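You operate a simulated robot arm through the tools that you are given. There is no shell and no other tool. Be economical: measure what you need, move in short steps, check, and stop when the job is done.

The job below is to be done with a simulated robot arm. You get a single attempt, and the scene is never put back.

TASK
Letter done: flap down under the green weight, pen capped, tin shut.
Fine: fold the yellow envelope's flap, then set the weight on it; cap on the purple pen, lid on the yellow tin. Set down upright: what you pick out.

It is judged by the outcome, as a careful person would: the job done as asked, and still so three seconds after it is handed in. It fails if anything else is knocked over, pushed out of place, dropped, spilled or broken. Lids that push on must go on centred and level and be pressed home; caps that screw on are set level and turned clockwise until they are tight. Flat cloth is picked up by pressing the open fingertips on it (5 to 10 N) and closing them slowly along it; thin cloth reads only 2 to 8 mm in the jaws.

THE ROBOT
A 6-joint arm with a two-finger parallel gripper, fixed in place. Base frame: the origin is at the foot of the arm, x ahead of it, y to its left, z up; the work surface is at about z = 0.77. Lengths are in m, angles in rad, forces in N, time in s.
With the tool pointing down near the work surface it reaches from about 0.16 to 0.74 m from the base axis. Its first joint turns from -2.897 to 2.897 rad. Payload 3.91 kg.
The tool frame sits at the grasp point between the pads (the TCP): z along the fingers, y along the line on which they close. The tips reach 0.03 m beyond it. Largest opening 0.11 m; finger width 0.02, thickness 0.01; the body of the gripper, 0.048 by 0.112 m, starts 0.055 m behind the TCP.
Orientation is that of the tool frame in the base frame, as a unit quaternion [x, y, z, w]. With the fingers straight down and closing along the base's y, the tool's x points along the base's -x, its y along +y and its z along -z.

THE INTERFACE
- The arm moves only by the tool move_arm. Its argument "increments" is one flat list of numbers, 7 for each row, row after row: the turn, a rotation vector about the tool's x, y, z in units of 8 degrees (1.0 is 8 degrees), then the shift along the tool's x, y, z in units of 25 mm (1.0 is 25 mm), then the gripper command, from -1 (shut) to 1 (fully open), values between in proportion. In form: [ax, ay, az, x, y, z, fingers, ax, ay, az, x, y, z, fingers, ...]. A call has 1 to 8 rows; each row shifts and turns the commanded pose from where the row before left it, along the tool's axes as they then stand. A call with a number of a shift or a turn outside -1 to 1 is refused whole. Each row takes 0.2 s and may step no farther than 0.05 m and 0.15 rad from the row before; otherwise, or with a gripper value out of range, the whole call is refused. Where a pose cannot be reached the arm comes as near as it can. A force on the tool above 40 N (or 10 N above the force at the start of the call, whichever is more), or a blocked arm, ends the call early, and 0.2 s more pass. The fingers move at their own pace (about 0.045 m/s each) and stop on an object; they squeeze with about 31 N. The grip force told is the motor's: it shows also when the fingers shut on nothing. Time passes only in rows, and 0.2 s behind the last, so rows that do not move let the fingers close. The reply holds the time, the measured pose of the TCP, the force on the tool along the base axes, the opening and the grip force, in the units named above and with some noise, with the torque about the TCP (base axes, N m) and any sound that the robot's microphone picked up.
- Cameras (640 x 400 px; columns grow to the right, rows downward): "scene" is fixed at [0.4004, 0.5021, 1.3273]; the picture's right is [-0.92, 0.39, 0.00], its down [0.17, 0.40, -0.90] and it looks along [-0.35, -0.83, -0.44] (base axes); focal length 214 px, centre (320, 200). "wrist" rides on the gripper at [0.071, 0.022, -0.107] in the tool frame; the picture's right is [-0.29, 0.96, 0.00], its down [-0.76, -0.23, -0.61] and it looks along [-0.58, -0.18, 0.79] (tool axes); focal length 243 px, centre (320, 200). There is no depth. A picture from a camera that has moved, and an enlarged one, comes with that camera's place and axes in the base frame and with its lens.
- grab_frame(camera): a new picture of that camera. No time passes.
- slide_trunk(by): slides the trunk up (or, below 0, down) by that many m; the arm rides with it, the base frame stays. It gives what a move gives, with no picture.
- close_up(camera, box): a new picture of the part [left, top, right, bottom] of that camera's present view, enlarged. No time passes.
- finish_job(): hands the job in; it is judged then, once.

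Work in short steps. Places have to be worked out from the pictures, the camera data and where the tool is seen: move nearer, look again, correct. Check each grasp and each placing, and mend what went wrong. You have 120 turns and 64 pictures in all, those below and enlarged ones among them. Open the gripper and draw the arm clear of the work before you hand the job in, unless the task says otherwise; then end with one line.

The tools are called after "Emit:" as name(argument=value, ...) on one line, values as JSON. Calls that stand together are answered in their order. move_arm: Moves the arm, as the interface text tells. Its arguments: {"type":"object","properties":{"increments":{"type":"array"}},"required":["increments"]} The other tools are called the same way: slide_trunk (by) slides the trunk up or down; grab_frame (camera) takes a picture; close_up (camera, box) takes an enlarged picture of a part of a camera's view; finish_job () hands the job in.

At the start:

```text
t: 0.0
ee_pos: [0.2435, 0.3199, 1.1781]
ee_rot: [0.0, 1.0, 0.0, 0.001]
wrist_force: [0.3, -0.2, -0.3]
wrist_torque: [0.01, 0.02, 0.01]
opening: 0.11
grip_force: 0.2
trunk travel left (down, up): [-0.525, 0.065]
```

scene: 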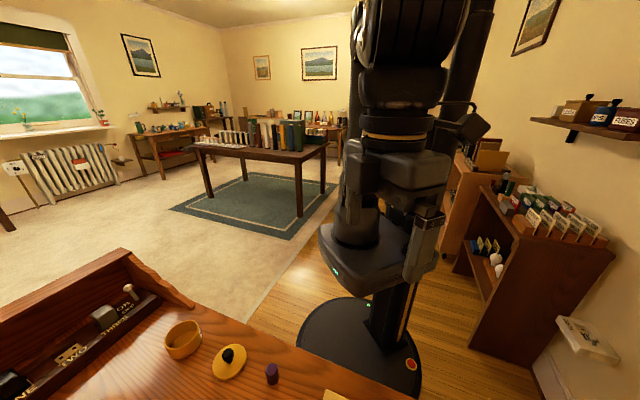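
wrist: 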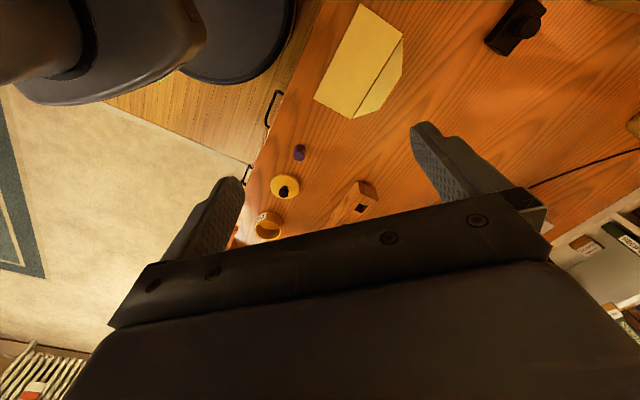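

I'll look closer at both views before moving.

Emit:
close_up(camera="scene", box=[0, 240, 360, 400])

Emit:
close_up(camera="wrist", box=[230, 0, 640, 256])

```text
1.78 times, centred on (180, 320) of scene
camera zoom: at [0.4004, 0.5021, 1.3273], right [-0.92, 0.39, 0.0], down [0.17, 0.4, -0.9], along [-0.35, -0.83, -0.44], focal length 381 px, centre (569, -13)
```

zoom: 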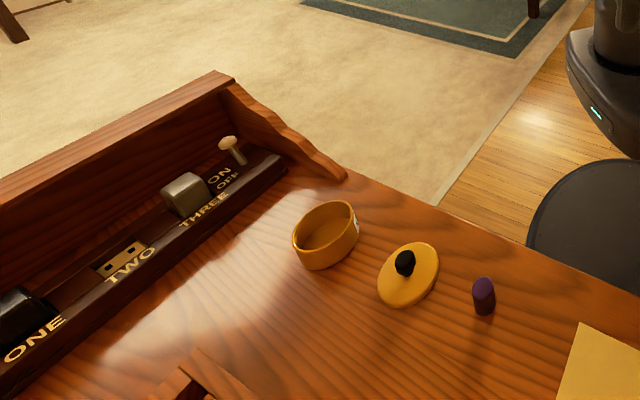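

```text
1.56 times, centred on (435, 128) of wrist
camera zoom: at [0.1729, 0.3412, 1.2855], right [0.29, 0.96, 0.0], down [0.76, -0.23, 0.61], along [0.58, -0.18, -0.79], focal length 379 px, centre (140, 312)
```

zoom: 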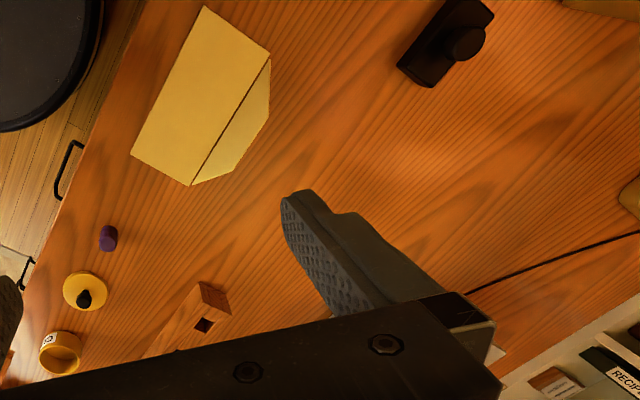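

The pen and weight aren't in view; the gripper hides the middle of the table. I'll yaw the wrist to bring the camera to the +y side.

Emit:
move_arm(increments=[0, 0, 1, 0, 0, 0, 1, 0, 0, 1, 0, 0, 0, 1, 0, 0, 1, 0, 0, 0, 1, 0, 0, 1, 0, 0, 0, 1, 0, 0, 1, 0, 0, 0, 1, 0, 0, 1, 0, 0, 0, 1, 0, 0, 1, 0, 0, 0, 1, 0, 0, 1, 0, 0, 0, 1])

Emit:
move_arm(increments=[0, 0, 1, 0, 0, 0, 1, 0, 0, 1, 0, 0, 0, 1, 0, 0, 1, 0, 0, 0, 1, 0, 0, 0.25, 0, 0, 0, 1, 0, 0, 0, 0, 0.5, 0, 1, 0, 0, 0, 0, 1, 0, 1, 0, 0, 0, 0, 1, 0, 1, 0, 0, 0, 0, 1, 0, 1])

Emit:
grab_frame(camera="wrist")

```text
t: 1.8
ee_pos: [0.2421, 0.3215, 1.1791]
ee_rot: [0.531, 0.847, 0.0, 0.0]
wrist_force: [0.4, -0.1, -0.1]
wrist_torque: [0.0, 0.01, 0.01]
opening: 0.1101
grip_force: 0.1
trunk travel left (down, up): [-0.525, 0.065]
```

```text
t: 3.6
ee_pos: [0.3309, 0.3209, 1.1805]
ee_rot: [0.707, 0.707, 0.0, 0.0]
wrist_force: [-0.9, -0.8, -0.9]
wrist_torque: [-0.02, -0.02, 0.03]
opening: 0.11
grip_force: 0.0
trunk travel left (down, up): [-0.525, 0.065]
```

```text
59 pictures are left
camera wrist: at [0.3536, 0.391, 1.2861], right [0.96, -0.29, 0.0], down [-0.23, -0.76, 0.61], along [-0.18, -0.58, -0.79], focal length 243 px, centre (320, 200)
```

wrist: 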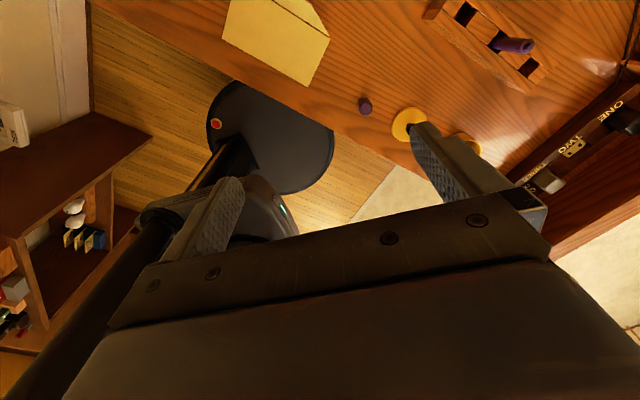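

The pen stands in a wooden rack near x≈0.55. The weight is still unseen, so I shift +y to look further.

Emit:
move_arm(increments=[0, 0, 0, 1, 0, 0, 1, 0, 0, 0, 1, 0, 0, 1, 0, 0, 0, 1, 0, 0, 1, 0, 0, 0, 1, 0, 0, 1, 0, 0, 0, 1, 0, 0, 1, 0, 0, 0, 1, 0, 0, 1, 0, 0, 0, 1, 0, 0, 1])

Emit:
grab_frame(camera="wrist")

```text
t: 5.2
ee_pos: [0.3301, 0.4968, 1.1779]
ee_rot: [0.707, 0.707, -0.001, 0.0]
wrist_force: [0.5, -0.3, 0.2]
wrist_torque: [-0.01, -0.02, -0.02]
opening: 0.1102
grip_force: 0.1
trunk travel left (down, up): [-0.525, 0.065]
```

```text
58 pictures are left
camera wrist: at [0.3528, 0.5666, 1.2847], right [0.96, -0.29, 0.0], down [-0.23, -0.76, 0.61], along [-0.18, -0.58, -0.79], focal length 243 px, centre (320, 200)
```

wrist: 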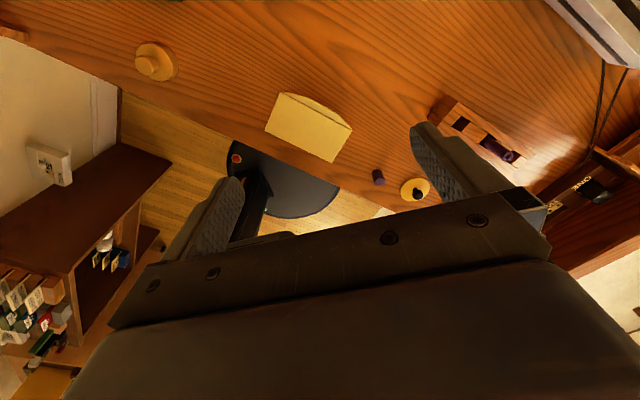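

A yellow knobbed object is at about (0.04,0.59). I tilt the camera toward +y to see the rest of the table.

Emit:
move_arm(increments=[0, 1, 0, 0, 0, 0, 1, 0, 1, 0, 0, 0, 0, 1, 0, 1, 0, 0, 0, 0, 1, 0, 1, 0, 0, 0, 0, 1, 0, 1, 0, 0, 0, 0, 1])

Emit:
grab_frame(camera="wrist")

```text
t: 6.4
ee_pos: [0.331, 0.4965, 1.1787]
ee_rot: [0.664, 0.664, 0.243, -0.243]
wrist_force: [0.8, -0.1, 0.2]
wrist_torque: [0.0, 0.0, -0.04]
opening: 0.1102
grip_force: 0.1
trunk travel left (down, up): [-0.525, 0.065]
```

```text
57 pictures are left
camera wrist: at [0.3533, 0.4802, 1.3062], right [0.96, -0.22, -0.19], down [-0.23, -0.97, -0.02], along [-0.18, 0.07, -0.98], focal length 243 px, centre (320, 200)
```

wrist: 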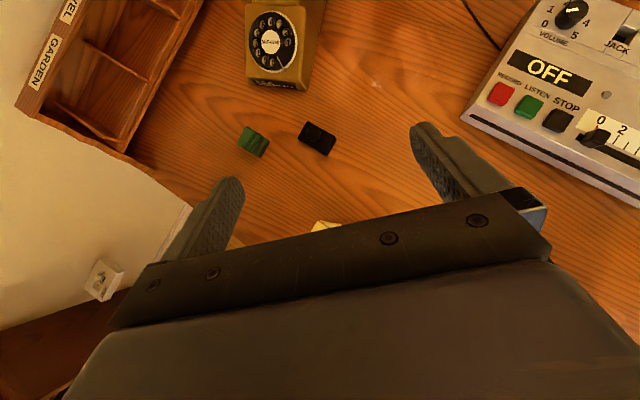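

The green weight is at about (0.14,0.685) beside a black one. I zoom in for its shape and orientation.

Emit:
close_up(camera="wrist", box=[220, 90, 360, 178])

```text
4.55 times, centred on (290, 134) of wrist
camera zoom: at [0.3533, 0.4802, 1.3062], right [0.96, -0.22, -0.19], down [-0.23, -0.97, -0.02], along [-0.18, 0.07, -0.98], focal length 1103 px, centre (456, 500)
```

zoom: 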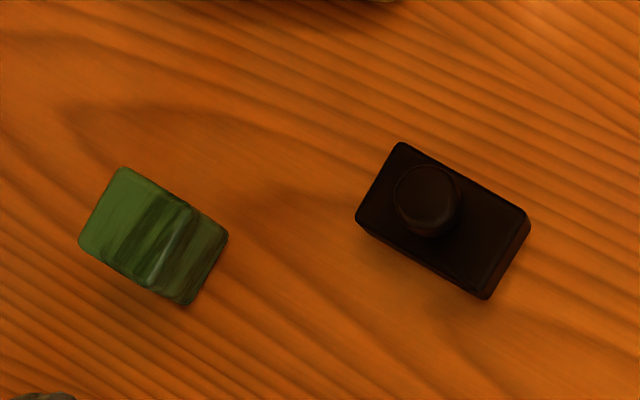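

Geometry from three views: the envelope lies at 45° with its hinge from about (.243,.472) to (.361,.354), and the flap stands up about 4 cm on the (+x,+y) side. I'll straighten the tool, yaw 45° more and hover over the flap to check.

Emit:
move_arm(increments=[0, -1, 0, 0, 0, 0, 1, 0, -1, 0, 0, 0, 0, 1, 0, -1, 0, 0, 0, 0, 1, 0, -1, 0, 0, 0, 0, 1, 0, -1, 0, 0, 0, 0, 1, 0, 0, 1, 0, 0, 0, 1, 0, 0, 1, 0, 0, 0, 1, 0, 0, 1, 0, 0, 0, 1])

Emit:
move_arm(increments=[0, 0, 1, 0, 0, 0, 1, 0, 0, 1, 0, 0, 0, 1, 0, 0, 0.625, 0, 0, 0, 1, 0, 0, 0, -0.8, 0.8, 1, 1, 0, 0, 0, -0.8, 0.8, 1, 1, 0, 0, 0, 0, 0, 1, 1, 0, 0, 0, 0, 0, 1, 1, 0, 0, 0, 0, 0, 1, 1])

Emit:
grab_frame(camera="wrist")

```text
t: 8.2
ee_pos: [0.348, 0.4858, 1.1773]
ee_rot: [0.835, 0.55, 0.0, -0.002]
wrist_force: [-0.2, 0.1, 0.2]
wrist_torque: [0.04, 0.0, 0.03]
opening: 0.11
grip_force: 0.1
out of reach, approached as far as the arm can: row 8
trunk travel left (down, up): [-0.525, 0.065]
```

```text
t: 10.0
ee_pos: [0.3674, 0.4335, 1.0541]
ee_rot: [0.834, 0.551, -0.001, -0.002]
wrist_force: [0.2, 0.0, -1.2]
wrist_torque: [-0.02, -0.02, -0.01]
opening: 0.1099
grip_force: 0.0
out of reach, approached as far as the arm can: row 1, 2, 3
trunk travel left (down, up): [-0.525, 0.065]
```

```text
55 pictures are left
camera wrist: at [0.4169, 0.4893, 1.1598], right [0.77, -0.64, 0.0], down [-0.51, -0.61, 0.61], along [-0.39, -0.46, -0.79], focal length 243 px, centre (320, 200)
```

wrist: 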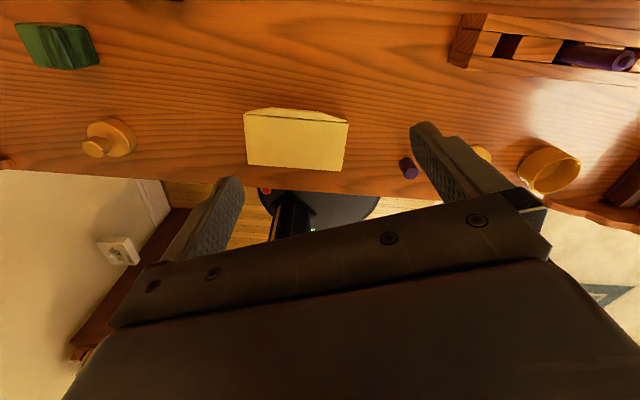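

The wrist joint hits its limit at this yaw, which is good enough to look. I enlarge the envelope.

Emit:
close_up(camera="wrist", box=[210, 80, 380, 186])

Emit:
close_up(camera="wrist", box=[0, 0, 170, 106])

Emit:
close_up(camera="wrist", box=[380, 0, 640, 200])

```text
3.76 times, centred on (295, 133) of wrist
camera zoom: at [0.4169, 0.4893, 1.1598], right [0.77, -0.64, 0.0], down [-0.51, -0.61, 0.61], along [-0.39, -0.46, -0.79], focal length 913 px, centre (414, 452)
```

zoom: 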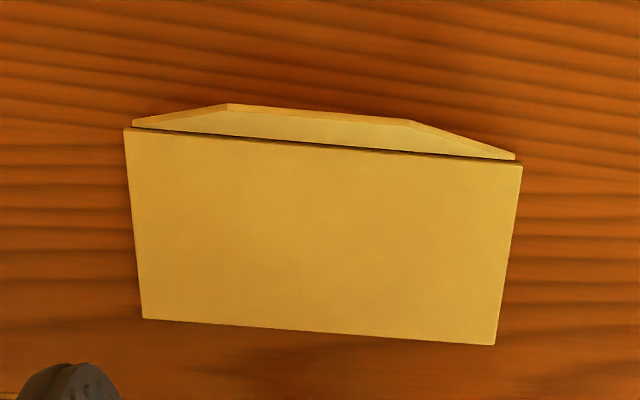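

```text
3.76 times, centred on (85, 53) of wrist
camera zoom: at [0.4169, 0.4893, 1.1598], right [0.77, -0.64, 0.0], down [-0.51, -0.61, 0.61], along [-0.39, -0.46, -0.79], focal length 913 px, centre (1205, 753)
```

zoom: 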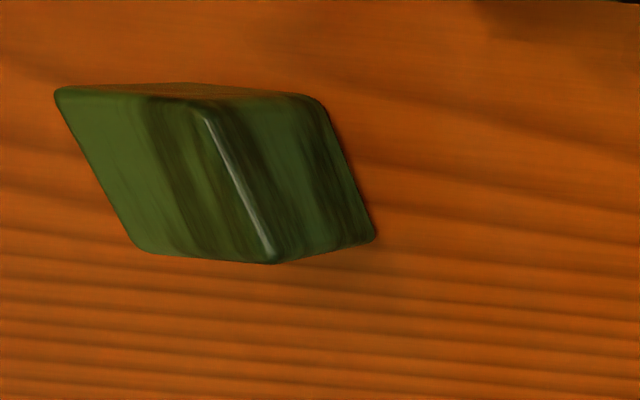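

```text
2.00 times, centred on (510, 100) of wrist
camera zoom: at [0.4169, 0.4893, 1.1598], right [0.77, -0.64, 0.0], down [-0.51, -0.61, 0.61], along [-0.39, -0.46, -0.79], focal length 485 px, centre (-60, 400)
```

zoom: 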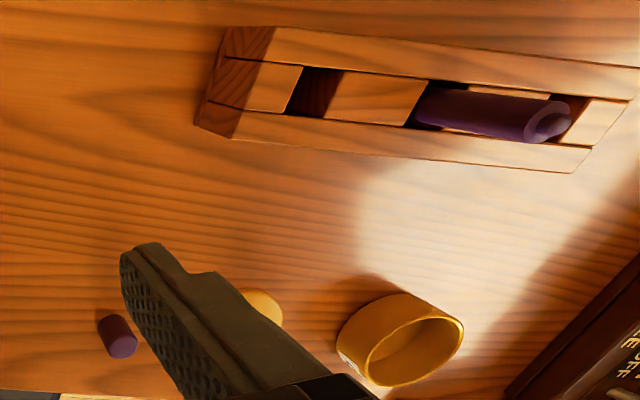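

The flap is a stiff panel, raised about 55° from the table, with its tip at about z 0.806. I'll close the fingers and come down outside its middle.

Emit:
move_arm(increments=[0, 0, 0, 0.4, -0.5, 0, -1, 0, 0, 0, 0.4, -0.55, 1, -1, 0, 0, 0, 0, 0, 1, -1, 0, 0, 0, 0, 0, 1, -1, 0, 0, 0, 0, 0, 1, -1, 0, 0, 0, 0, 0, 1, -1, 0, 0, 0, 0, 0, 1, -1, 0, 0, 0, 0, 0, 1, -1])

Emit:
grab_frame(camera="wrist")

Emit:
grab_frame(camera="scene")

```text
t: 11.8
ee_pos: [0.3519, 0.4631, 0.8795]
ee_rot: [0.834, 0.551, 0.0, -0.001]
wrist_force: [-0.6, -0.5, 0.2]
wrist_torque: [-0.04, 0.01, 0.0]
opening: 0.0002
grip_force: 30.7
trunk travel left (down, up): [-0.525, 0.065]
```

```text
51 pictures are left
camera wrist: at [0.401, 0.5184, 0.9851], right [0.77, -0.64, 0.0], down [-0.51, -0.61, 0.61], along [-0.39, -0.46, -0.79], focal length 243 px, centre (320, 200)
```

wrist: 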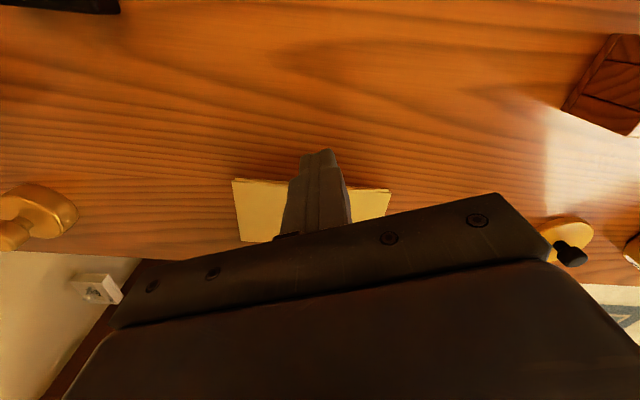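

```text
50 pictures are left
```

scene: 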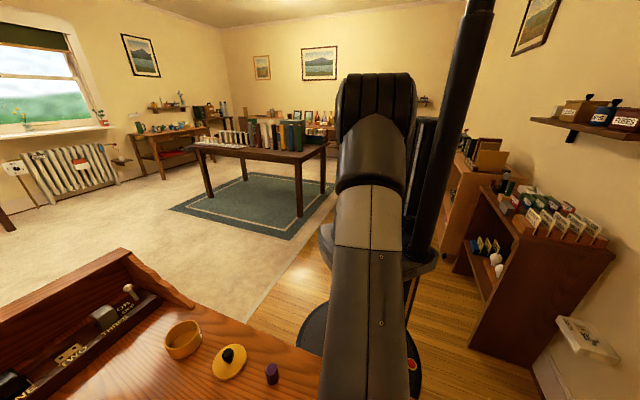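

The fingers are outside the flap's middle as planned. I lower to tip z≈0.795 and start sweeping inward slowly.

Emit:
move_arm(increments=[0, 0, 0, 0, 0, 1, -1, 0, 0, 0, 0, 0, 1, -1, 0, 0, 0, 0, 0, 0.2, -1, 0, 0, 0, -0.56, -0.22, 0, -1, 0, 0, 0, -0.56, -0.22, 0, -1, 0, 0, 0, -0.37, -0.15, 0, -1, 0, 0, 0, -0.37, -0.15, 0, -1, 0, 0, 0, -0.37, -0.15, 0, -1])

Emit:
grab_frame(camera="wrist")

```text
t: 13.6
ee_pos: [0.3089, 0.42, 0.8243]
ee_rot: [0.835, 0.551, -0.001, -0.002]
wrist_force: [-0.3, 0.1, 0.0]
wrist_torque: [0.02, -0.02, 0.01]
opening: 0.0
grip_force: 31.6
trunk travel left (down, up): [-0.525, 0.065]
```

```text
49 pictures are left
camera wrist: at [0.3577, 0.4758, 0.9303], right [0.77, -0.64, 0.0], down [-0.51, -0.61, 0.61], along [-0.39, -0.46, -0.79], focal length 243 px, centre (320, 200)
```

wrist: 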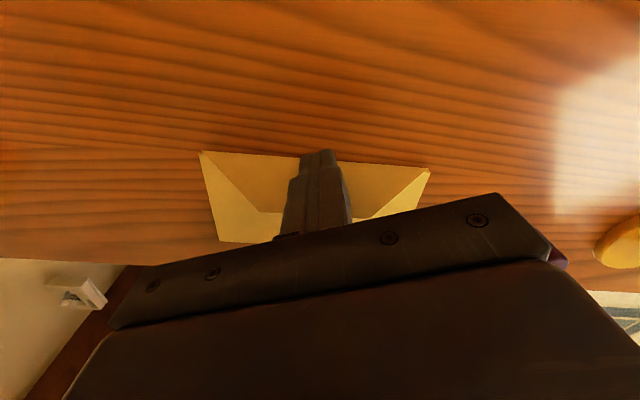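

The flap is past vertical and the envelope hasn't moved. I continue inward while descending gently.

Emit:
move_arm(increments=[0, 0, 0, -0.37, -0.15, 0, -1, 0, 0, 0, -0.37, -0.15, 0, -1, 0, 0, 0, -0.37, -0.15, 0.1, -1, 0, 0, 0, -0.3, -0.12, 0.15, -1, 0, 0, 0, 0, 0, 0.15, -1, 0, 0, 0, 0, 0, 0.1, -1])

Emit:
grab_frame(camera="wrist")

```text
t: 15.0
ee_pos: [0.2821, 0.3939, 0.8102]
ee_rot: [0.833, 0.553, -0.001, -0.005]
wrist_force: [0.0, 0.6, 0.2]
wrist_torque: [0.05, 0.0, 0.02]
opening: 0.0
grip_force: 31.4
trunk travel left (down, up): [-0.525, 0.065]
```

```text
48 pictures are left
camera wrist: at [0.3315, 0.4491, 0.9174], right [0.77, -0.64, -0.01], down [-0.5, -0.61, 0.61], along [-0.4, -0.46, -0.79], focal length 243 px, centre (320, 200)
```

wrist: 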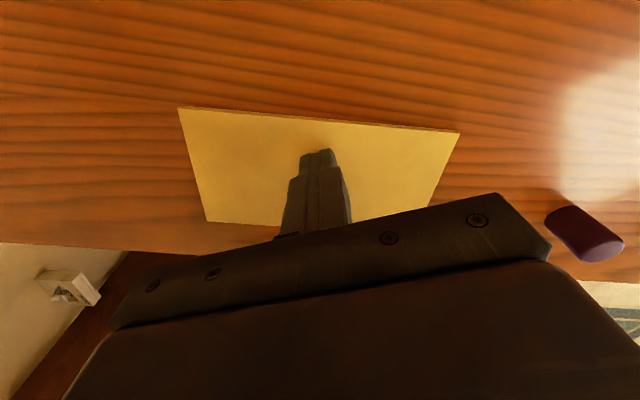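

The flap is down. I press a little to crease it.

Emit:
move_arm(increments=[0, 0, 0, 0, 0, 0.1, -1, 0, 0, 0, 0, 0, 0.05, -1, 0, 0, 0, 0, 0, 0.05, -1])

```text
t: 15.8
ee_pos: [0.2817, 0.394, 0.8088]
ee_rot: [0.833, 0.553, -0.001, -0.005]
wrist_force: [-2.2, -3.3, 26.2]
wrist_torque: [-0.11, 0.0, 0.02]
opening: 0.0
grip_force: 31.0
trunk travel left (down, up): [-0.525, 0.065]
```

Pressed firmly at tip z≈0.779. I lift and check whether the flap springs back.

Emit:
move_arm(increments=[0, 0, 0, 0, 0, -0.3, -1, 0, 0, 0, 0, 0, -1, -1, 0, 0, 0, 0, 0, -1, -1, 0, 0, 0, 0, 0, -1, -1, 0, 0, 0, 0, 0, -1, -1, 0, 0, 0, 0, 0, -1, -1, 0, 0, 0, 0, 0, -1, -1])

Emit:
grab_frame(camera="wrist")

```text
t: 17.4
ee_pos: [0.2831, 0.3923, 0.9646]
ee_rot: [0.833, 0.554, -0.001, -0.004]
wrist_force: [0.0, 0.0, -0.8]
wrist_torque: [-0.01, -0.04, -0.07]
opening: 0.0
grip_force: 31.7
trunk travel left (down, up): [-0.525, 0.065]
```

```text
47 pictures are left
camera wrist: at [0.3318, 0.4482, 1.0707], right [0.77, -0.64, -0.01], down [-0.5, -0.62, 0.61], along [-0.4, -0.46, -0.79], focal length 243 px, centre (320, 200)
```

wrist: 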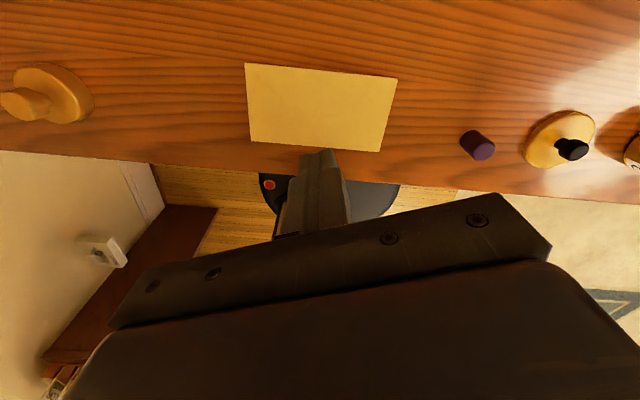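

The flap lies flat and the envelope is unmoved. The green weight is a ~43 mm cube centred near (0.140,0.680), edges at 45°. I rotate to x-direction 135° and travel above it.

Emit:
move_arm(increments=[0, 0, -1, 0, 0, -0.5, 1, 0, 0, -1, 0, 0, -0.5, 1, 0, 0, -1, 0, 0, -0.5, 1, 0, 0, -1, 0, 0, 0, 1, 0, 0, -1, 0, 0, 0, 1, 0, 0, -1, 0, 0, 0, 1, 0, 0, -1, 0, 0, 0, 1, 0, 0, -1, 0, 0, 0, 1])

Emit:
move_arm(increments=[0, 0, -0.5, 0, 0, 0, 1, 0, 0, 0, 1, 0.3, 0, 1, 0, 0, 0, 1, 0.3, 0, 1, 0, 0, 0, 1, 0.3, 0, 1, 0, 0, 0, 1, 0.3, 0, 1, 0, 0, 0, 1, 0.3, 0, 1, 0, 0, 0, 1, 0.3, 0, 1, 0, 0, 0, 1, 0.4, 0, 1])

Emit:
move_arm(increments=[0, 0, 0, 1, 0.4, 0, 1, 0, 0, 0, 1, 0.4, 0, 1, 0, 0, 0, 1, 0.4, 0, 1, 0, 0, 0, 1, 0.4, 0, 1, 0, 0, 0, 1, 0.3, 0, 1, 0, 0, 0, 0, 0, 0, 1])

Emit:
grab_frame(camera="wrist")

```text
t: 19.2
ee_pos: [0.2821, 0.3931, 1.0001]
ee_rot: [0.414, 0.91, 0.0, -0.002]
wrist_force: [1.0, -0.2, 0.5]
wrist_torque: [-0.02, 0.02, 0.03]
opening: 0.11
grip_force: 0.1
trunk travel left (down, up): [-0.525, 0.065]
```

```text
t: 21.0
ee_pos: [0.1978, 0.5584, 1.0011]
ee_rot: [0.383, 0.924, 0.0, -0.002]
wrist_force: [-0.4, 1.0, -0.3]
wrist_torque: [0.01, 0.04, -0.01]
opening: 0.1101
grip_force: 0.0
trunk travel left (down, up): [-0.525, 0.065]
```

```text
t: 22.4
ee_pos: [0.144, 0.6785, 1.0003]
ee_rot: [0.383, 0.924, -0.001, -0.001]
wrist_force: [1.0, 0.3, 0.5]
wrist_torque: [-0.02, 0.0, -0.02]
opening: 0.1102
grip_force: 0.0
trunk travel left (down, up): [-0.525, 0.065]
```

```text
46 pictures are left
camera wrist: at [0.1096, 0.7428, 1.1074], right [0.88, 0.47, 0.0], down [0.37, -0.7, 0.61], along [0.28, -0.54, -0.8], focal length 243 px, centre (320, 200)
```

wrist: 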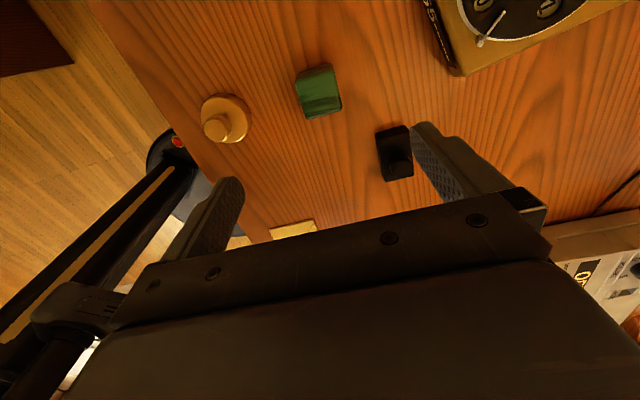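

The weight is nearly below. A close-up to refine its centre and angle.

Emit:
close_up(camera="wrist", box=[270, 50, 370, 130])

```text
5.00 times, centred on (320, 90) of wrist
camera zoom: at [0.1096, 0.7428, 1.1074], right [0.88, 0.47, 0.0], down [0.37, -0.7, 0.61], along [0.28, -0.54, -0.8], focal length 1213 px, centre (320, 750)
```

zoom: 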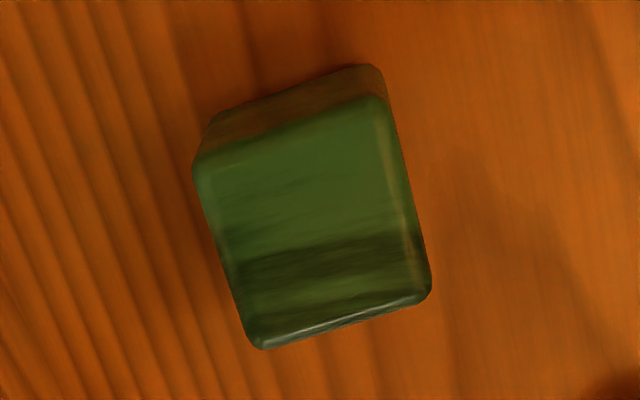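

Centre is (0.142,0.677), edges aligned at 45°. I descend to TCP z≈0.805.

Emit:
move_arm(increments=[0, 0, 0, 0, -0.1, 1, 1, 0, 0, 0, 0, 0, 1, 1, 0, 0, 0, 0, 0, 1, 1, 0, 0, 0, 0, 0, 1, 1, 0, 0, 0, 0, 0, 1, 1, 0, 0, 0, 0, 0, 1, 1, 0, 0, 0, 0, 0, 1, 1, 0, 0, 0, 0, 0, 0.75, 1])

Emit:
move_arm(increments=[0, 0, 0, 0, 0, 0, -1, 0, 0, 0, 0, 0, 0, -1, 0, 0, 0, 0, 0, 0, -1, 0, 0, 0, 0, 0, 0, -1, 0, 0, 0, 0, 0, 0, -1, 0, 0, 0, 0, 0, 0, -1])

```text
t: 24.2
ee_pos: [0.1397, 0.6771, 0.8076]
ee_rot: [0.383, 0.924, 0.001, -0.002]
wrist_force: [-0.3, 0.2, 0.5]
wrist_torque: [0.03, 0.01, -0.03]
opening: 0.11
grip_force: 0.1
trunk travel left (down, up): [-0.525, 0.065]
```

```text
t: 25.6
ee_pos: [0.1402, 0.6761, 0.8093]
ee_rot: [0.384, 0.924, 0.0, -0.001]
wrist_force: [1.0, 0.3, 0.4]
wrist_torque: [0.08, -0.14, -0.02]
opening: 0.0458
grip_force: 31.0
trunk travel left (down, up): [-0.525, 0.065]
```

Gripped at 46 mm. I lift and carry it toward the flap at about (0.285,0.396).

Emit:
move_arm(increments=[0, 0, 0, 0, 0, -1, -1, 0, 0, 0, 0, 0, -1, -1, 0, 0, 0, 0, 0, -1, -1, 0, 0, 0, 0, 0, -1, -1, 0, 0, 0, -0.8, -0.25, -0.5, -1, 0, 0, 0, -0.8, -0.25, 0, -1, 0, 0, 0, -0.8, -0.25, 0, -1, 0, 0, 0, -0.8, -0.25, 0, -1])

Emit:
move_arm(increments=[0, 0, 0, -1, -0.32, 0, -1, 0, 0, 0, -1, -0.32, 0, -1, 0, 0, 0, -1, -0.32, 0, -1, 0, 0, 0, -1, -0.32, 0, -1, 0, 0, 0, -1, -0.32, 0, -1, 0, 0, 0, -1, -0.32, 0, -1, 0, 0, 0, -1, -0.32, 0, -1, 0, 0, 0, -0.82, -0.25, 0, -1])

Emit:
move_arm(increments=[0, 0, 0, -1, -0.32, 0, -1, 0, 0, 0, 0, 0, 0, -1])

Emit:
grab_frame(camera="wrist")

```text
t: 27.4
ee_pos: [0.1787, 0.6016, 0.9201]
ee_rot: [0.384, 0.923, 0.0, -0.003]
wrist_force: [-0.2, 0.7, -3.3]
wrist_torque: [0.0, 0.02, 0.0]
opening: 0.0461
grip_force: 31.0
trunk travel left (down, up): [-0.525, 0.065]
```

```text
t: 29.2
ee_pos: [0.2732, 0.4201, 0.9201]
ee_rot: [0.384, 0.924, 0.0, -0.002]
wrist_force: [-0.5, 0.3, -3.7]
wrist_torque: [0.0, 0.01, 0.0]
opening: 0.0459
grip_force: 30.4
trunk travel left (down, up): [-0.525, 0.065]
```

```text
t: 29.8
ee_pos: [0.2859, 0.3973, 0.9188]
ee_rot: [0.383, 0.924, 0.0, -0.002]
wrist_force: [0.7, -0.5, -3.5]
wrist_torque: [-0.01, 0.03, 0.01]
opening: 0.0458
grip_force: 31.2
trunk travel left (down, up): [-0.525, 0.065]
```

```text
44 pictures are left
camera wrist: at [0.2519, 0.4608, 1.0261], right [0.88, 0.47, 0.0], down [0.38, -0.7, 0.61], along [0.28, -0.54, -0.8], focal length 243 px, centre (320, 200)
```

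wrist: 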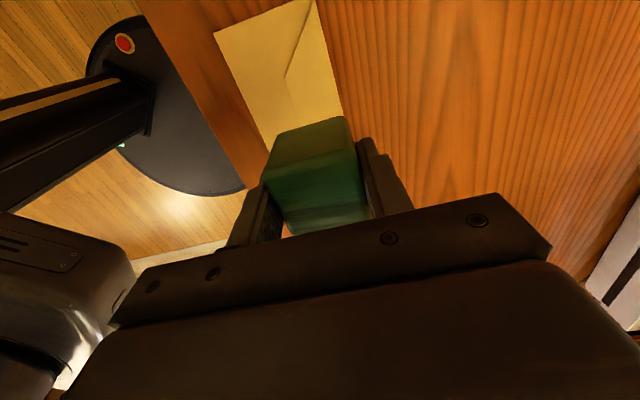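

Weight is positioned above the flap. I lower it, slowing near contact.

Emit:
move_arm(increments=[0, 0, 0, 0, 0, 1, -1, 0, 0, 0, 0, 0, 1, -1, 0, 0, 0, 0, 0, 1, -1, 0, 0, 0, 0, 0, 0.6, -1, 0, 0, 0, 0, 0, 0.2, -1, 0, 0, 0, 0, 0, 0.1, -1])

```text
t: 31.2
ee_pos: [0.2867, 0.3974, 0.8231]
ee_rot: [0.383, 0.924, 0.001, -0.002]
wrist_force: [0.2, 0.6, -4.0]
wrist_torque: [-0.01, 0.02, -0.01]
opening: 0.0459
grip_force: 31.1
trunk travel left (down, up): [-0.525, 0.065]
```

Not in contact yet; I go down in 1.2 mm steps.

Emit:
move_arm(increments=[0, 0, 0, 0, 0, 0.05, -1, 0, 0, 0, 0, 0, 0.05, -1, 0, 0, 0, 0, 0, 0.05, -1])

```text
t: 32.0
ee_pos: [0.287, 0.396, 0.8193]
ee_rot: [0.383, 0.924, 0.001, -0.001]
wrist_force: [-0.3, 0.0, -3.0]
wrist_torque: [0.01, -0.03, 0.01]
opening: 0.0457
grip_force: 30.5
trunk travel left (down, up): [-0.525, 0.065]
```

Emit:
move_arm(increments=[0, 0, 0, 0, 0, 0.05, -1, 0, 0, 0, 0, 0, 0.05, -1])

```text
t: 32.6
ee_pos: [0.2856, 0.3967, 0.8176]
ee_rot: [0.383, 0.924, 0.0, -0.002]
wrist_force: [-0.3, -1.3, 5.4]
wrist_torque: [-0.06, -0.01, 0.0]
opening: 0.0456
grip_force: 31.4
trunk travel left (down, up): [-0.525, 0.065]
```

In contact (+9 N). I open and lift away.

Emit:
move_arm(increments=[0, 0, 0, 0, 0, 0, 1, 0, 0, 0, 0, 0, 0, 1, 0, 0, 0, 0, 0, 0, 1, 0, 0, 0, 0, 0, 0, 1, 0, 0, 0, 0, 0, -1, 1, 0, 0, 0, 0, 0, -1, 1, 0, 0, 0, 0, 0, -1, 1, 0, 0, 0, 0, 0, -1, 1])

Emit:
move_arm(increments=[0, 0, 0, 0, 0, -1, 1, 0, 0, 0, 0, 0, -1, 1, 0, 0, 0, 0, 0, -1, 1, 0, 0, 0, 0, 0, -1, 1])

Emit:
grab_frame(camera="wrist")

```text
t: 34.4
ee_pos: [0.2866, 0.397, 0.917]
ee_rot: [0.383, 0.924, 0.0, -0.002]
wrist_force: [0.0, 1.1, -1.2]
wrist_torque: [-0.03, -0.05, 0.01]
opening: 0.1098
grip_force: 0.1
trunk travel left (down, up): [-0.525, 0.065]
```

```text
t: 35.4
ee_pos: [0.2856, 0.3965, 1.0172]
ee_rot: [0.383, 0.924, 0.001, -0.002]
wrist_force: [0.3, 0.8, 0.1]
wrist_torque: [0.02, -0.03, 0.03]
opening: 0.1098
grip_force: 0.0
trunk travel left (down, up): [-0.525, 0.065]
```

```text
43 pictures are left
camera wrist: at [0.252, 0.4604, 1.1243], right [0.88, 0.47, 0.0], down [0.37, -0.7, 0.61], along [0.28, -0.54, -0.8], focal length 243 px, centre (320, 200)
```

wrist: 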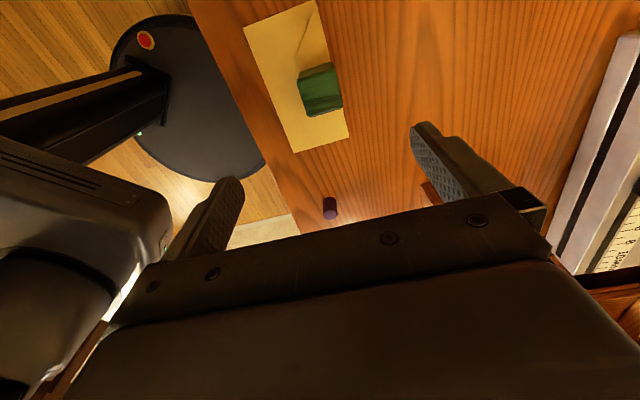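

The weight sits squarely on the folded flap. Next the tin: lid near (0.48,0.16), tin near (0.58,0.09). I move over them to look.

Emit:
move_arm(increments=[0, 0, 0, -1, 0, 0, 1, 0, 0, 0, -1, 0, 0, 1, 0, 0, 0, -1, 0, 0, 1, 0, 0, 0, -1, 0, 0, 1, 0, 0, 0, -1, 0, 0, 1, 0, 0, 0, -1, 0, 0, 1, 0, 0, 0, -1, 0, 0, 1, 0, 0, 0, -1, 0, 0, 1])

Emit:
move_arm(increments=[0, 0, 0, -1, 0, 0, 1, 0, 0, 0, -1, 0, 0, 1, 0, 0, 0, -1, 0, 0, 1, 0, 0, 0, -1, -0.2, 0, 1, 0, 0, 0, -1, -0.2, 0, 1, 0, 0, 0, -1, -0.2, 0, 1])

Emit:
grab_frame(camera="wrist")

```text
t: 37.2
ee_pos: [0.4283, 0.2548, 1.0153]
ee_rot: [0.384, 0.923, 0.0, -0.002]
wrist_force: [-0.1, -0.7, -0.2]
wrist_torque: [-0.02, 0.01, -0.01]
opening: 0.11
grip_force: 0.0
trunk travel left (down, up): [-0.525, 0.065]
```

```text
t: 38.6
ee_pos: [0.5237, 0.1385, 1.0154]
ee_rot: [0.384, 0.923, 0.001, -0.001]
wrist_force: [0.1, -0.3, -0.1]
wrist_torque: [0.01, -0.01, -0.03]
opening: 0.1099
grip_force: 0.1
trunk travel left (down, up): [-0.525, 0.065]
```

```text
42 pictures are left
camera wrist: at [0.49, 0.2022, 1.1219], right [0.88, 0.47, 0.0], down [0.37, -0.7, 0.61], along [0.28, -0.54, -0.8], focal length 243 px, centre (320, 200)
```

wrist: 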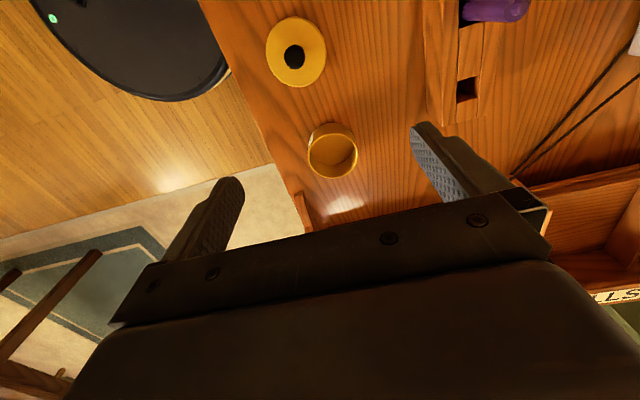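

Emit:
close_up(camera="wrist", box=[240, 0, 400, 100])

Emit:
close_up(camera="wrist", box=[270, 100, 400, 200])

```text
4.00 times, centred on (320, 50) of wrist
camera zoom: at [0.49, 0.2022, 1.1219], right [0.88, 0.47, 0.0], down [0.37, -0.7, 0.61], along [0.28, -0.54, -0.8], focal length 970 px, centre (320, 800)
```

zoom: 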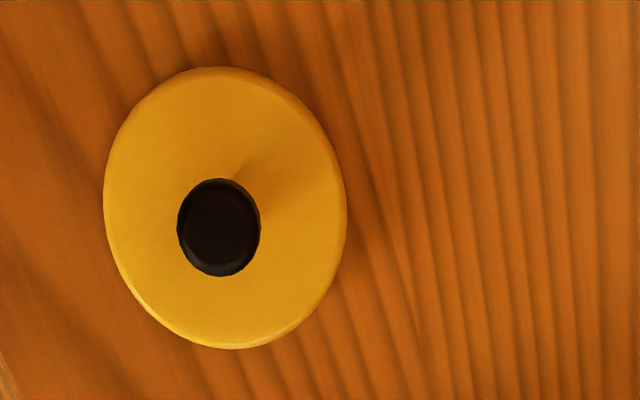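

```text
4.00 times, centred on (335, 150) of wrist
camera zoom: at [0.49, 0.2022, 1.1219], right [0.88, 0.47, 0.0], down [0.37, -0.7, 0.61], along [0.28, -0.54, -0.8], focal length 970 px, centre (260, 400)
```

zoom: 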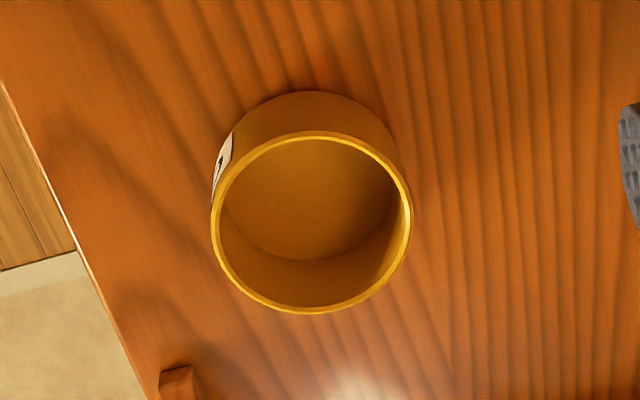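

Lid centred near (0.481,0.156), knob ~23 mm wide; tin near (0.581,0.066). I put the camera over the tin to pin down its centre and height.

Emit:
move_arm(increments=[0, 0, 0, -1, -0.2, 0, 1, 0, 0, 0, -1, -0.2, 0, 1, 0, 0, 0, -1, -0.2, 0, 1, 0, 0, 0, -1, -0.2, 0, 1, 0, 0, 0, -1, -0.2, 0, 1, 0, 0, 0, -0.7, -0.2, 0, 1, 0, 0, 0, 0, 0, 0, 1])

Emit:
close_up(camera="wrist", box=[220, 0, 400, 112])

```text
t: 40.2
ee_pos: [0.6022, 0.0156, 1.0131]
ee_rot: [0.383, 0.924, 0.0, -0.002]
wrist_force: [0.0, -0.5, 0.5]
wrist_torque: [0.02, 0.03, -0.02]
opening: 0.1095
grip_force: 0.1
trunk travel left (down, up): [-0.525, 0.065]
```

```text
3.56 times, centred on (310, 56) of wrist
camera zoom: at [0.5691, 0.0793, 1.1209], right [0.88, 0.47, 0.0], down [0.38, -0.7, 0.61], along [0.28, -0.54, -0.8], focal length 863 px, centre (356, 712)
```

zoom: 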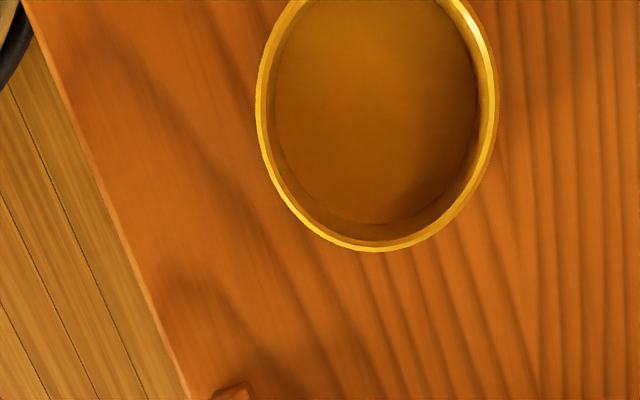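

Tin: rim z≈0.80, Ø≈73 mm, centre (0.583,0.064). Lid: Ø≈74 mm, centre (0.483,0.153). I go over the knob with the fingers part open and descend partway.

Emit:
move_arm(increments=[0, 0, 0, 1, 0.1, 0, 0.2, 0, 0, 0, 1, 0.1, 0, 0.2, 0, 0, 0, 1, 0.1, 0, 0.2, 0, 0, 0, 1, 0.1, 0, 0.2, 0, 0, 0, 1, 0.1, 0, 0.2, 0, 0, 0, 1, 0, 0, 0.2, 0, 0, 0, 1, 0, 0, 0.2, 0, 0, 0, 0.27, 0, 0, 0.2])

Emit:
move_arm(increments=[0, 0, 0, 0, 0, 1, 0.2, 0, 0, 0, 0, 0, 1, 0.2, 0, 0, 0, 0, 0, 1, 0.2, 0, 0, 0, 0, 0, 1, 0.2, 0, 0, 0, 0, 0, 0.6, 0.2, 0, 0, 0, 0, 0, 0, 0.2])

Emit:
close_up(camera="wrist", box=[160, 60, 480, 260])

```text
t: 42.0
ee_pos: [0.4837, 0.1541, 1.0155]
ee_rot: [0.384, 0.923, 0.0, -0.001]
wrist_force: [-0.1, 0.2, -0.1]
wrist_torque: [-0.01, -0.01, -0.01]
opening: 0.0662
grip_force: 0.2
trunk travel left (down, up): [-0.525, 0.065]
```

```text
t: 43.4
ee_pos: [0.4836, 0.1542, 0.8995]
ee_rot: [0.383, 0.924, 0.001, -0.001]
wrist_force: [0.1, 0.3, 0.8]
wrist_torque: [0.0, -0.01, 0.0]
opening: 0.0659
grip_force: 0.0
trunk travel left (down, up): [-0.525, 0.065]
```

```text
2.00 times, centred on (320, 160) of wrist
camera zoom: at [0.4489, 0.2182, 1.007], right [0.88, 0.47, 0.0], down [0.37, -0.7, 0.61], along [0.28, -0.54, -0.8], focal length 485 px, centre (320, 280)
```

zoom: 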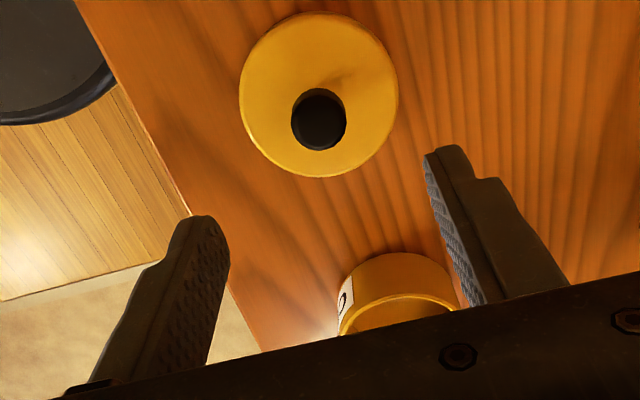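

Lid centre refined to ~(0.481,0.153). I trim 3 mm along the closing line, descend to z≈0.812 and close.

Emit:
move_arm(increments=[0, 0, 0, 0, -0.12, 1, 0.2, 0, 0, 0, 0, 0, 1, 0.2, 0, 0, 0, 0, 0, 1, 0.2, 0, 0, 0, 0, 0, 0.5, 0.2, 0, 0, 0, 0, 0, 0, 0.2])

Emit:
close_up(camera="wrist", box=[160, 60, 480, 260])

```text
t: 44.6
ee_pos: [0.4804, 0.1518, 0.8123]
ee_rot: [0.384, 0.923, 0.001, -0.002]
wrist_force: [0.1, -0.6, -0.8]
wrist_torque: [-0.01, 0.03, 0.02]
opening: 0.0659
grip_force: 0.2
trunk travel left (down, up): [-0.525, 0.065]
```

```text
2.00 times, centred on (320, 160) of wrist
camera zoom: at [0.4466, 0.2161, 0.9197], right [0.88, 0.47, 0.0], down [0.37, -0.7, 0.61], along [0.28, -0.54, -0.8], focal length 485 px, centre (320, 280)
```

zoom: 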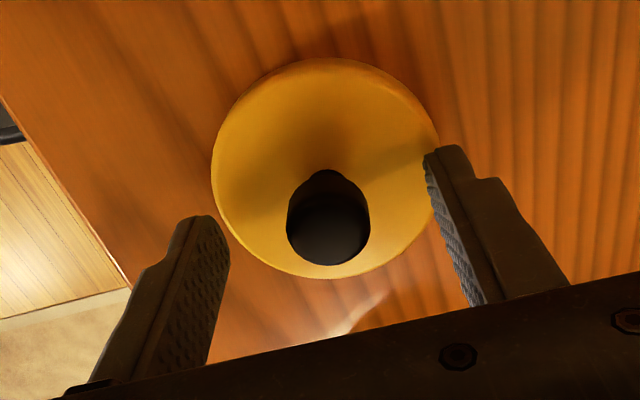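

The knob lies centred between the fingers. I close on it.

Emit:
move_arm(increments=[0, 0, 0, 0, 0, 0, -0.2, 0, 0, 0, 0, 0, 0, -0.4, 0, 0, 0, 0, 0, 0, -0.6, 0, 0, 0, 0, 0, 0, -1, 0, 0, 0, 0, 0, 0, -1, 0, 0, 0, 0, 0, 0, -1])

Emit:
move_arm(increments=[0, 0, 0, 0, 0, -0.5, -1, 0, 0, 0, 0, 0, -1, -1, 0, 0, 0, 0, 0, -1, -1, 0, 0, 0, 0, 0, -1, -1])

Emit:
grab_frame(camera="wrist")

```text
t: 46.0
ee_pos: [0.4798, 0.1522, 0.8131]
ee_rot: [0.384, 0.923, 0.0, -0.001]
wrist_force: [-0.7, 0.3, 1.4]
wrist_torque: [0.01, -0.03, 0.03]
opening: 0.0215
grip_force: 30.9
trunk travel left (down, up): [-0.525, 0.065]
```

```text
t: 47.0
ee_pos: [0.4807, 0.1523, 0.8995]
ee_rot: [0.384, 0.923, 0.0, -0.002]
wrist_force: [-1.3, 0.3, -0.6]
wrist_torque: [0.01, 0.0, 0.0]
opening: 0.0215
grip_force: 31.3
trunk travel left (down, up): [-0.525, 0.065]
```

```text
36 pictures are left
camera wrist: at [0.4466, 0.2164, 1.007], right [0.88, 0.47, 0.0], down [0.37, -0.7, 0.61], along [0.28, -0.54, -0.8], focal length 243 px, centre (320, 200)
```

wrist: 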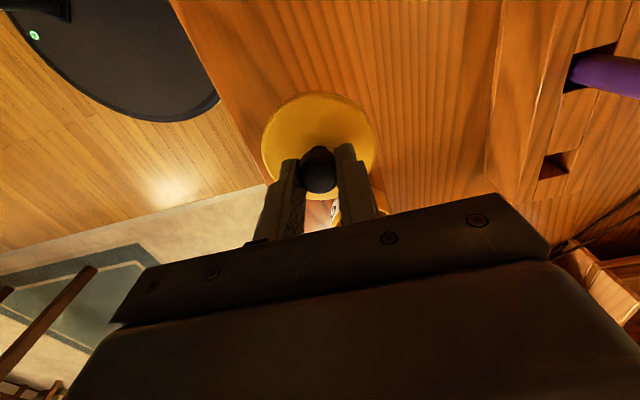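

Lid is gripped level and centred on the TCP. I carry it over the tin at (0.583,0.064).

Emit:
move_arm(increments=[0, 0, 0, -0.9, 0.07, 0, -1, 0, 0, 0, -0.9, 0.07, 0, -1, 0, 0, 0, -0.9, 0.07, 0, -1, 0, 0, 0, -0.9, 0.06, 0, -1, 0, 0, 0, -0.9, 0.06, 0, -1, 0, 0, 0, -0.9, 0.06, 0, -1, 0, 0, 0, 0, 0, 0.6, -1, 0, 0, 0, 0, 0, 0.4, -1])

Emit:
close_up(camera="wrist", box=[220, 60, 420, 240])

Emit:
close_up(camera="scene", box=[120, 280, 280, 400])

```text
t: 48.8
ee_pos: [0.582, 0.0638, 0.8742]
ee_rot: [0.383, 0.924, 0.001, -0.002]
wrist_force: [0.0, 0.1, -0.3]
wrist_torque: [-0.01, -0.03, 0.02]
opening: 0.0218
grip_force: 30.8
trunk travel left (down, up): [-0.525, 0.065]
```

```text
2.22 times, centred on (320, 150) of wrist
camera zoom: at [0.5486, 0.1273, 0.9812], right [0.88, 0.47, 0.0], down [0.38, -0.7, 0.61], along [0.28, -0.54, -0.8], focal length 539 px, centre (320, 311)
```

zoom: 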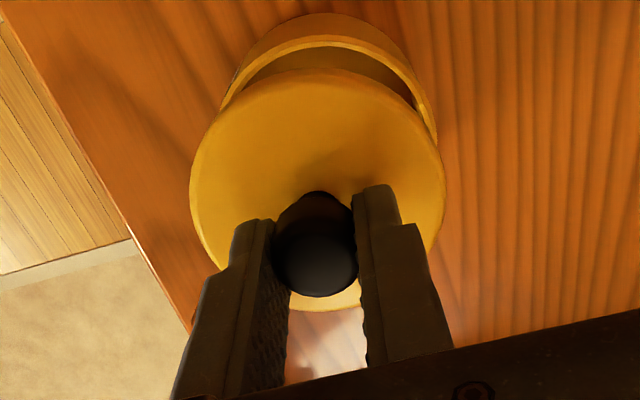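

```text
3.33 times, centred on (200, 340) of scene
camera zoom: at [0.4004, 0.5021, 1.3273], right [-0.92, 0.39, 0.0], down [0.17, 0.4, -0.9], along [-0.35, -0.83, -0.44], focal length 715 px, centre (720, -267)
```

zoom: 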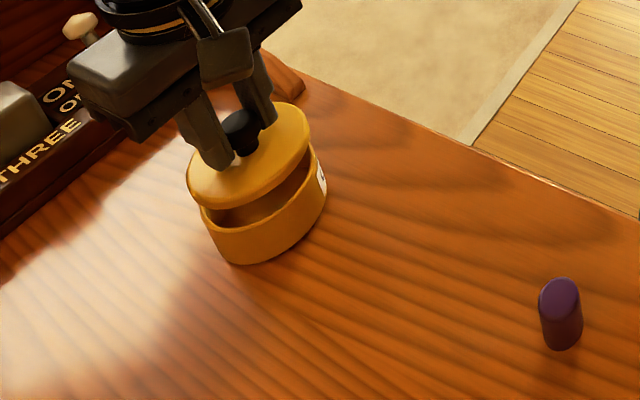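

Alignment is within ~2 mm; I trim by that and lower to just above the rim.

Emit:
move_arm(increments=[0, 0, 0, 0.06, 0.06, 0.5, -1, 0, 0, 0, 0, 0, 0.4, -1, 0, 0, 0, 0, 0, 0.1, -1, 0, 0, 0, 0, 0, 0, -1])

Emit:
close_up(camera="wrist", box=[220, 60, 420, 240])

Emit:
close_up(camera="scene", box=[140, 300, 230, 360])

```text
t: 49.9
ee_pos: [0.5847, 0.0659, 0.8544]
ee_rot: [0.384, 0.923, 0.002, 0.002]
wrist_force: [-4.0, 0.4, 18.1]
wrist_torque: [0.06, 0.44, 0.02]
opening: 0.0218
grip_force: 31.0
trunk travel left (down, up): [-0.525, 0.065]
stopped in row 4: the force on the tool passed its limit at 41 N (the readings are from after the stop); the commanded pose is now the measured one
```

```text
2.22 times, centred on (320, 150) of wrist
camera zoom: at [0.5488, 0.1294, 0.9614], right [0.88, 0.47, 0.01], down [0.37, -0.7, 0.61], along [0.29, -0.53, -0.79], focal length 539 px, centre (320, 311)
```

zoom: 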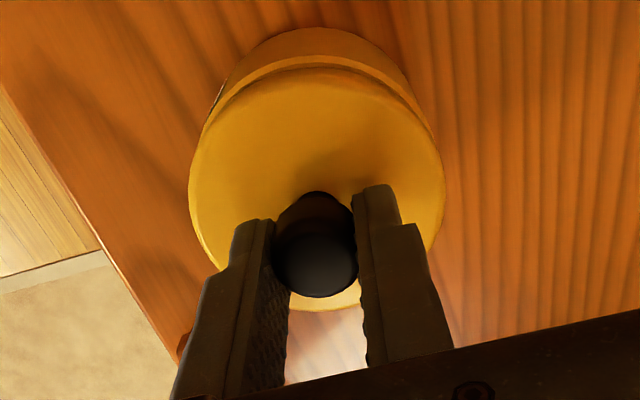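

```text
6.67 times, centred on (185, 330) of scene
camera zoom: at [0.4004, 0.5021, 1.3273], right [-0.92, 0.39, 0.0], down [0.17, 0.4, -0.9], along [-0.35, -0.83, -0.44], focal length 1430 px, centre (1220, -667)
```

zoom: 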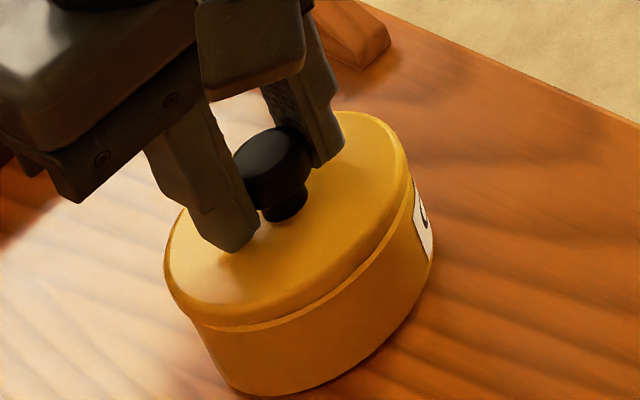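

The lid touched at TCP 0.854, so the rim is at ≈0.811 rather than 0.80; that puts the tin centre at ≈(0.5795,0.0697), and the scene view agrees. I lift 5 mm, shift by about 5 mm along tool +x and recheck.

Emit:
move_arm(increments=[0, 0, 0, 0, 0, -0.25, -1, 0, 0, 0, 0.2, -0.02, 0, -1, 0, 0, 0, 0, 0, 0, -1])

Emit:
close_up(camera="scene", box=[140, 300, 230, 360])

Emit:
close_up(camera="wrist", box=[240, 60, 400, 160])

```text
t: 50.7
ee_pos: [0.5804, 0.0689, 0.8576]
ee_rot: [0.384, 0.923, 0.002, 0.001]
wrist_force: [0.6, 0.3, 0.1]
wrist_torque: [0.0, -0.01, 0.01]
opening: 0.0216
grip_force: 31.0
trunk travel left (down, up): [-0.525, 0.065]
```

```text
6.67 times, centred on (185, 330) of scene
camera zoom: at [0.4004, 0.5021, 1.3273], right [-0.92, 0.39, 0.0], down [0.17, 0.4, -0.9], along [-0.35, -0.83, -0.44], focal length 1430 px, centre (1220, -667)
```

zoom: 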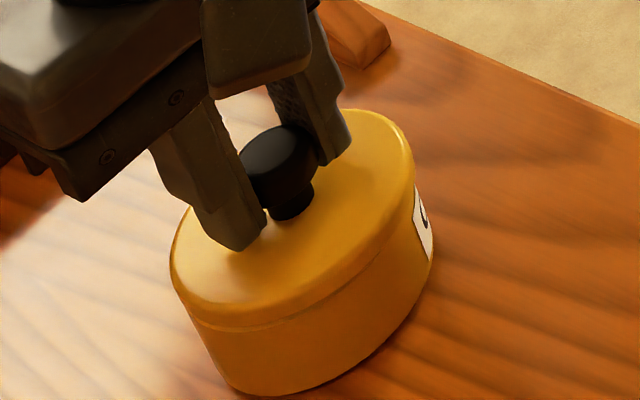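

```text
4.00 times, centred on (320, 110) of wrist
camera zoom: at [0.546, 0.1328, 0.9652], right [0.88, 0.47, 0.0], down [0.37, -0.7, 0.61], along [0.29, -0.53, -0.79], focal length 970 px, centre (320, 560)
```

zoom: 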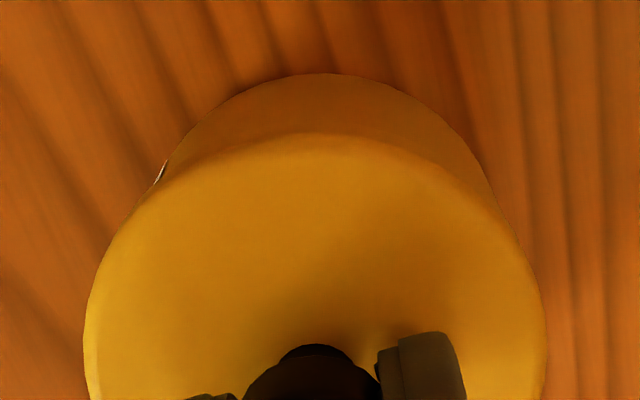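

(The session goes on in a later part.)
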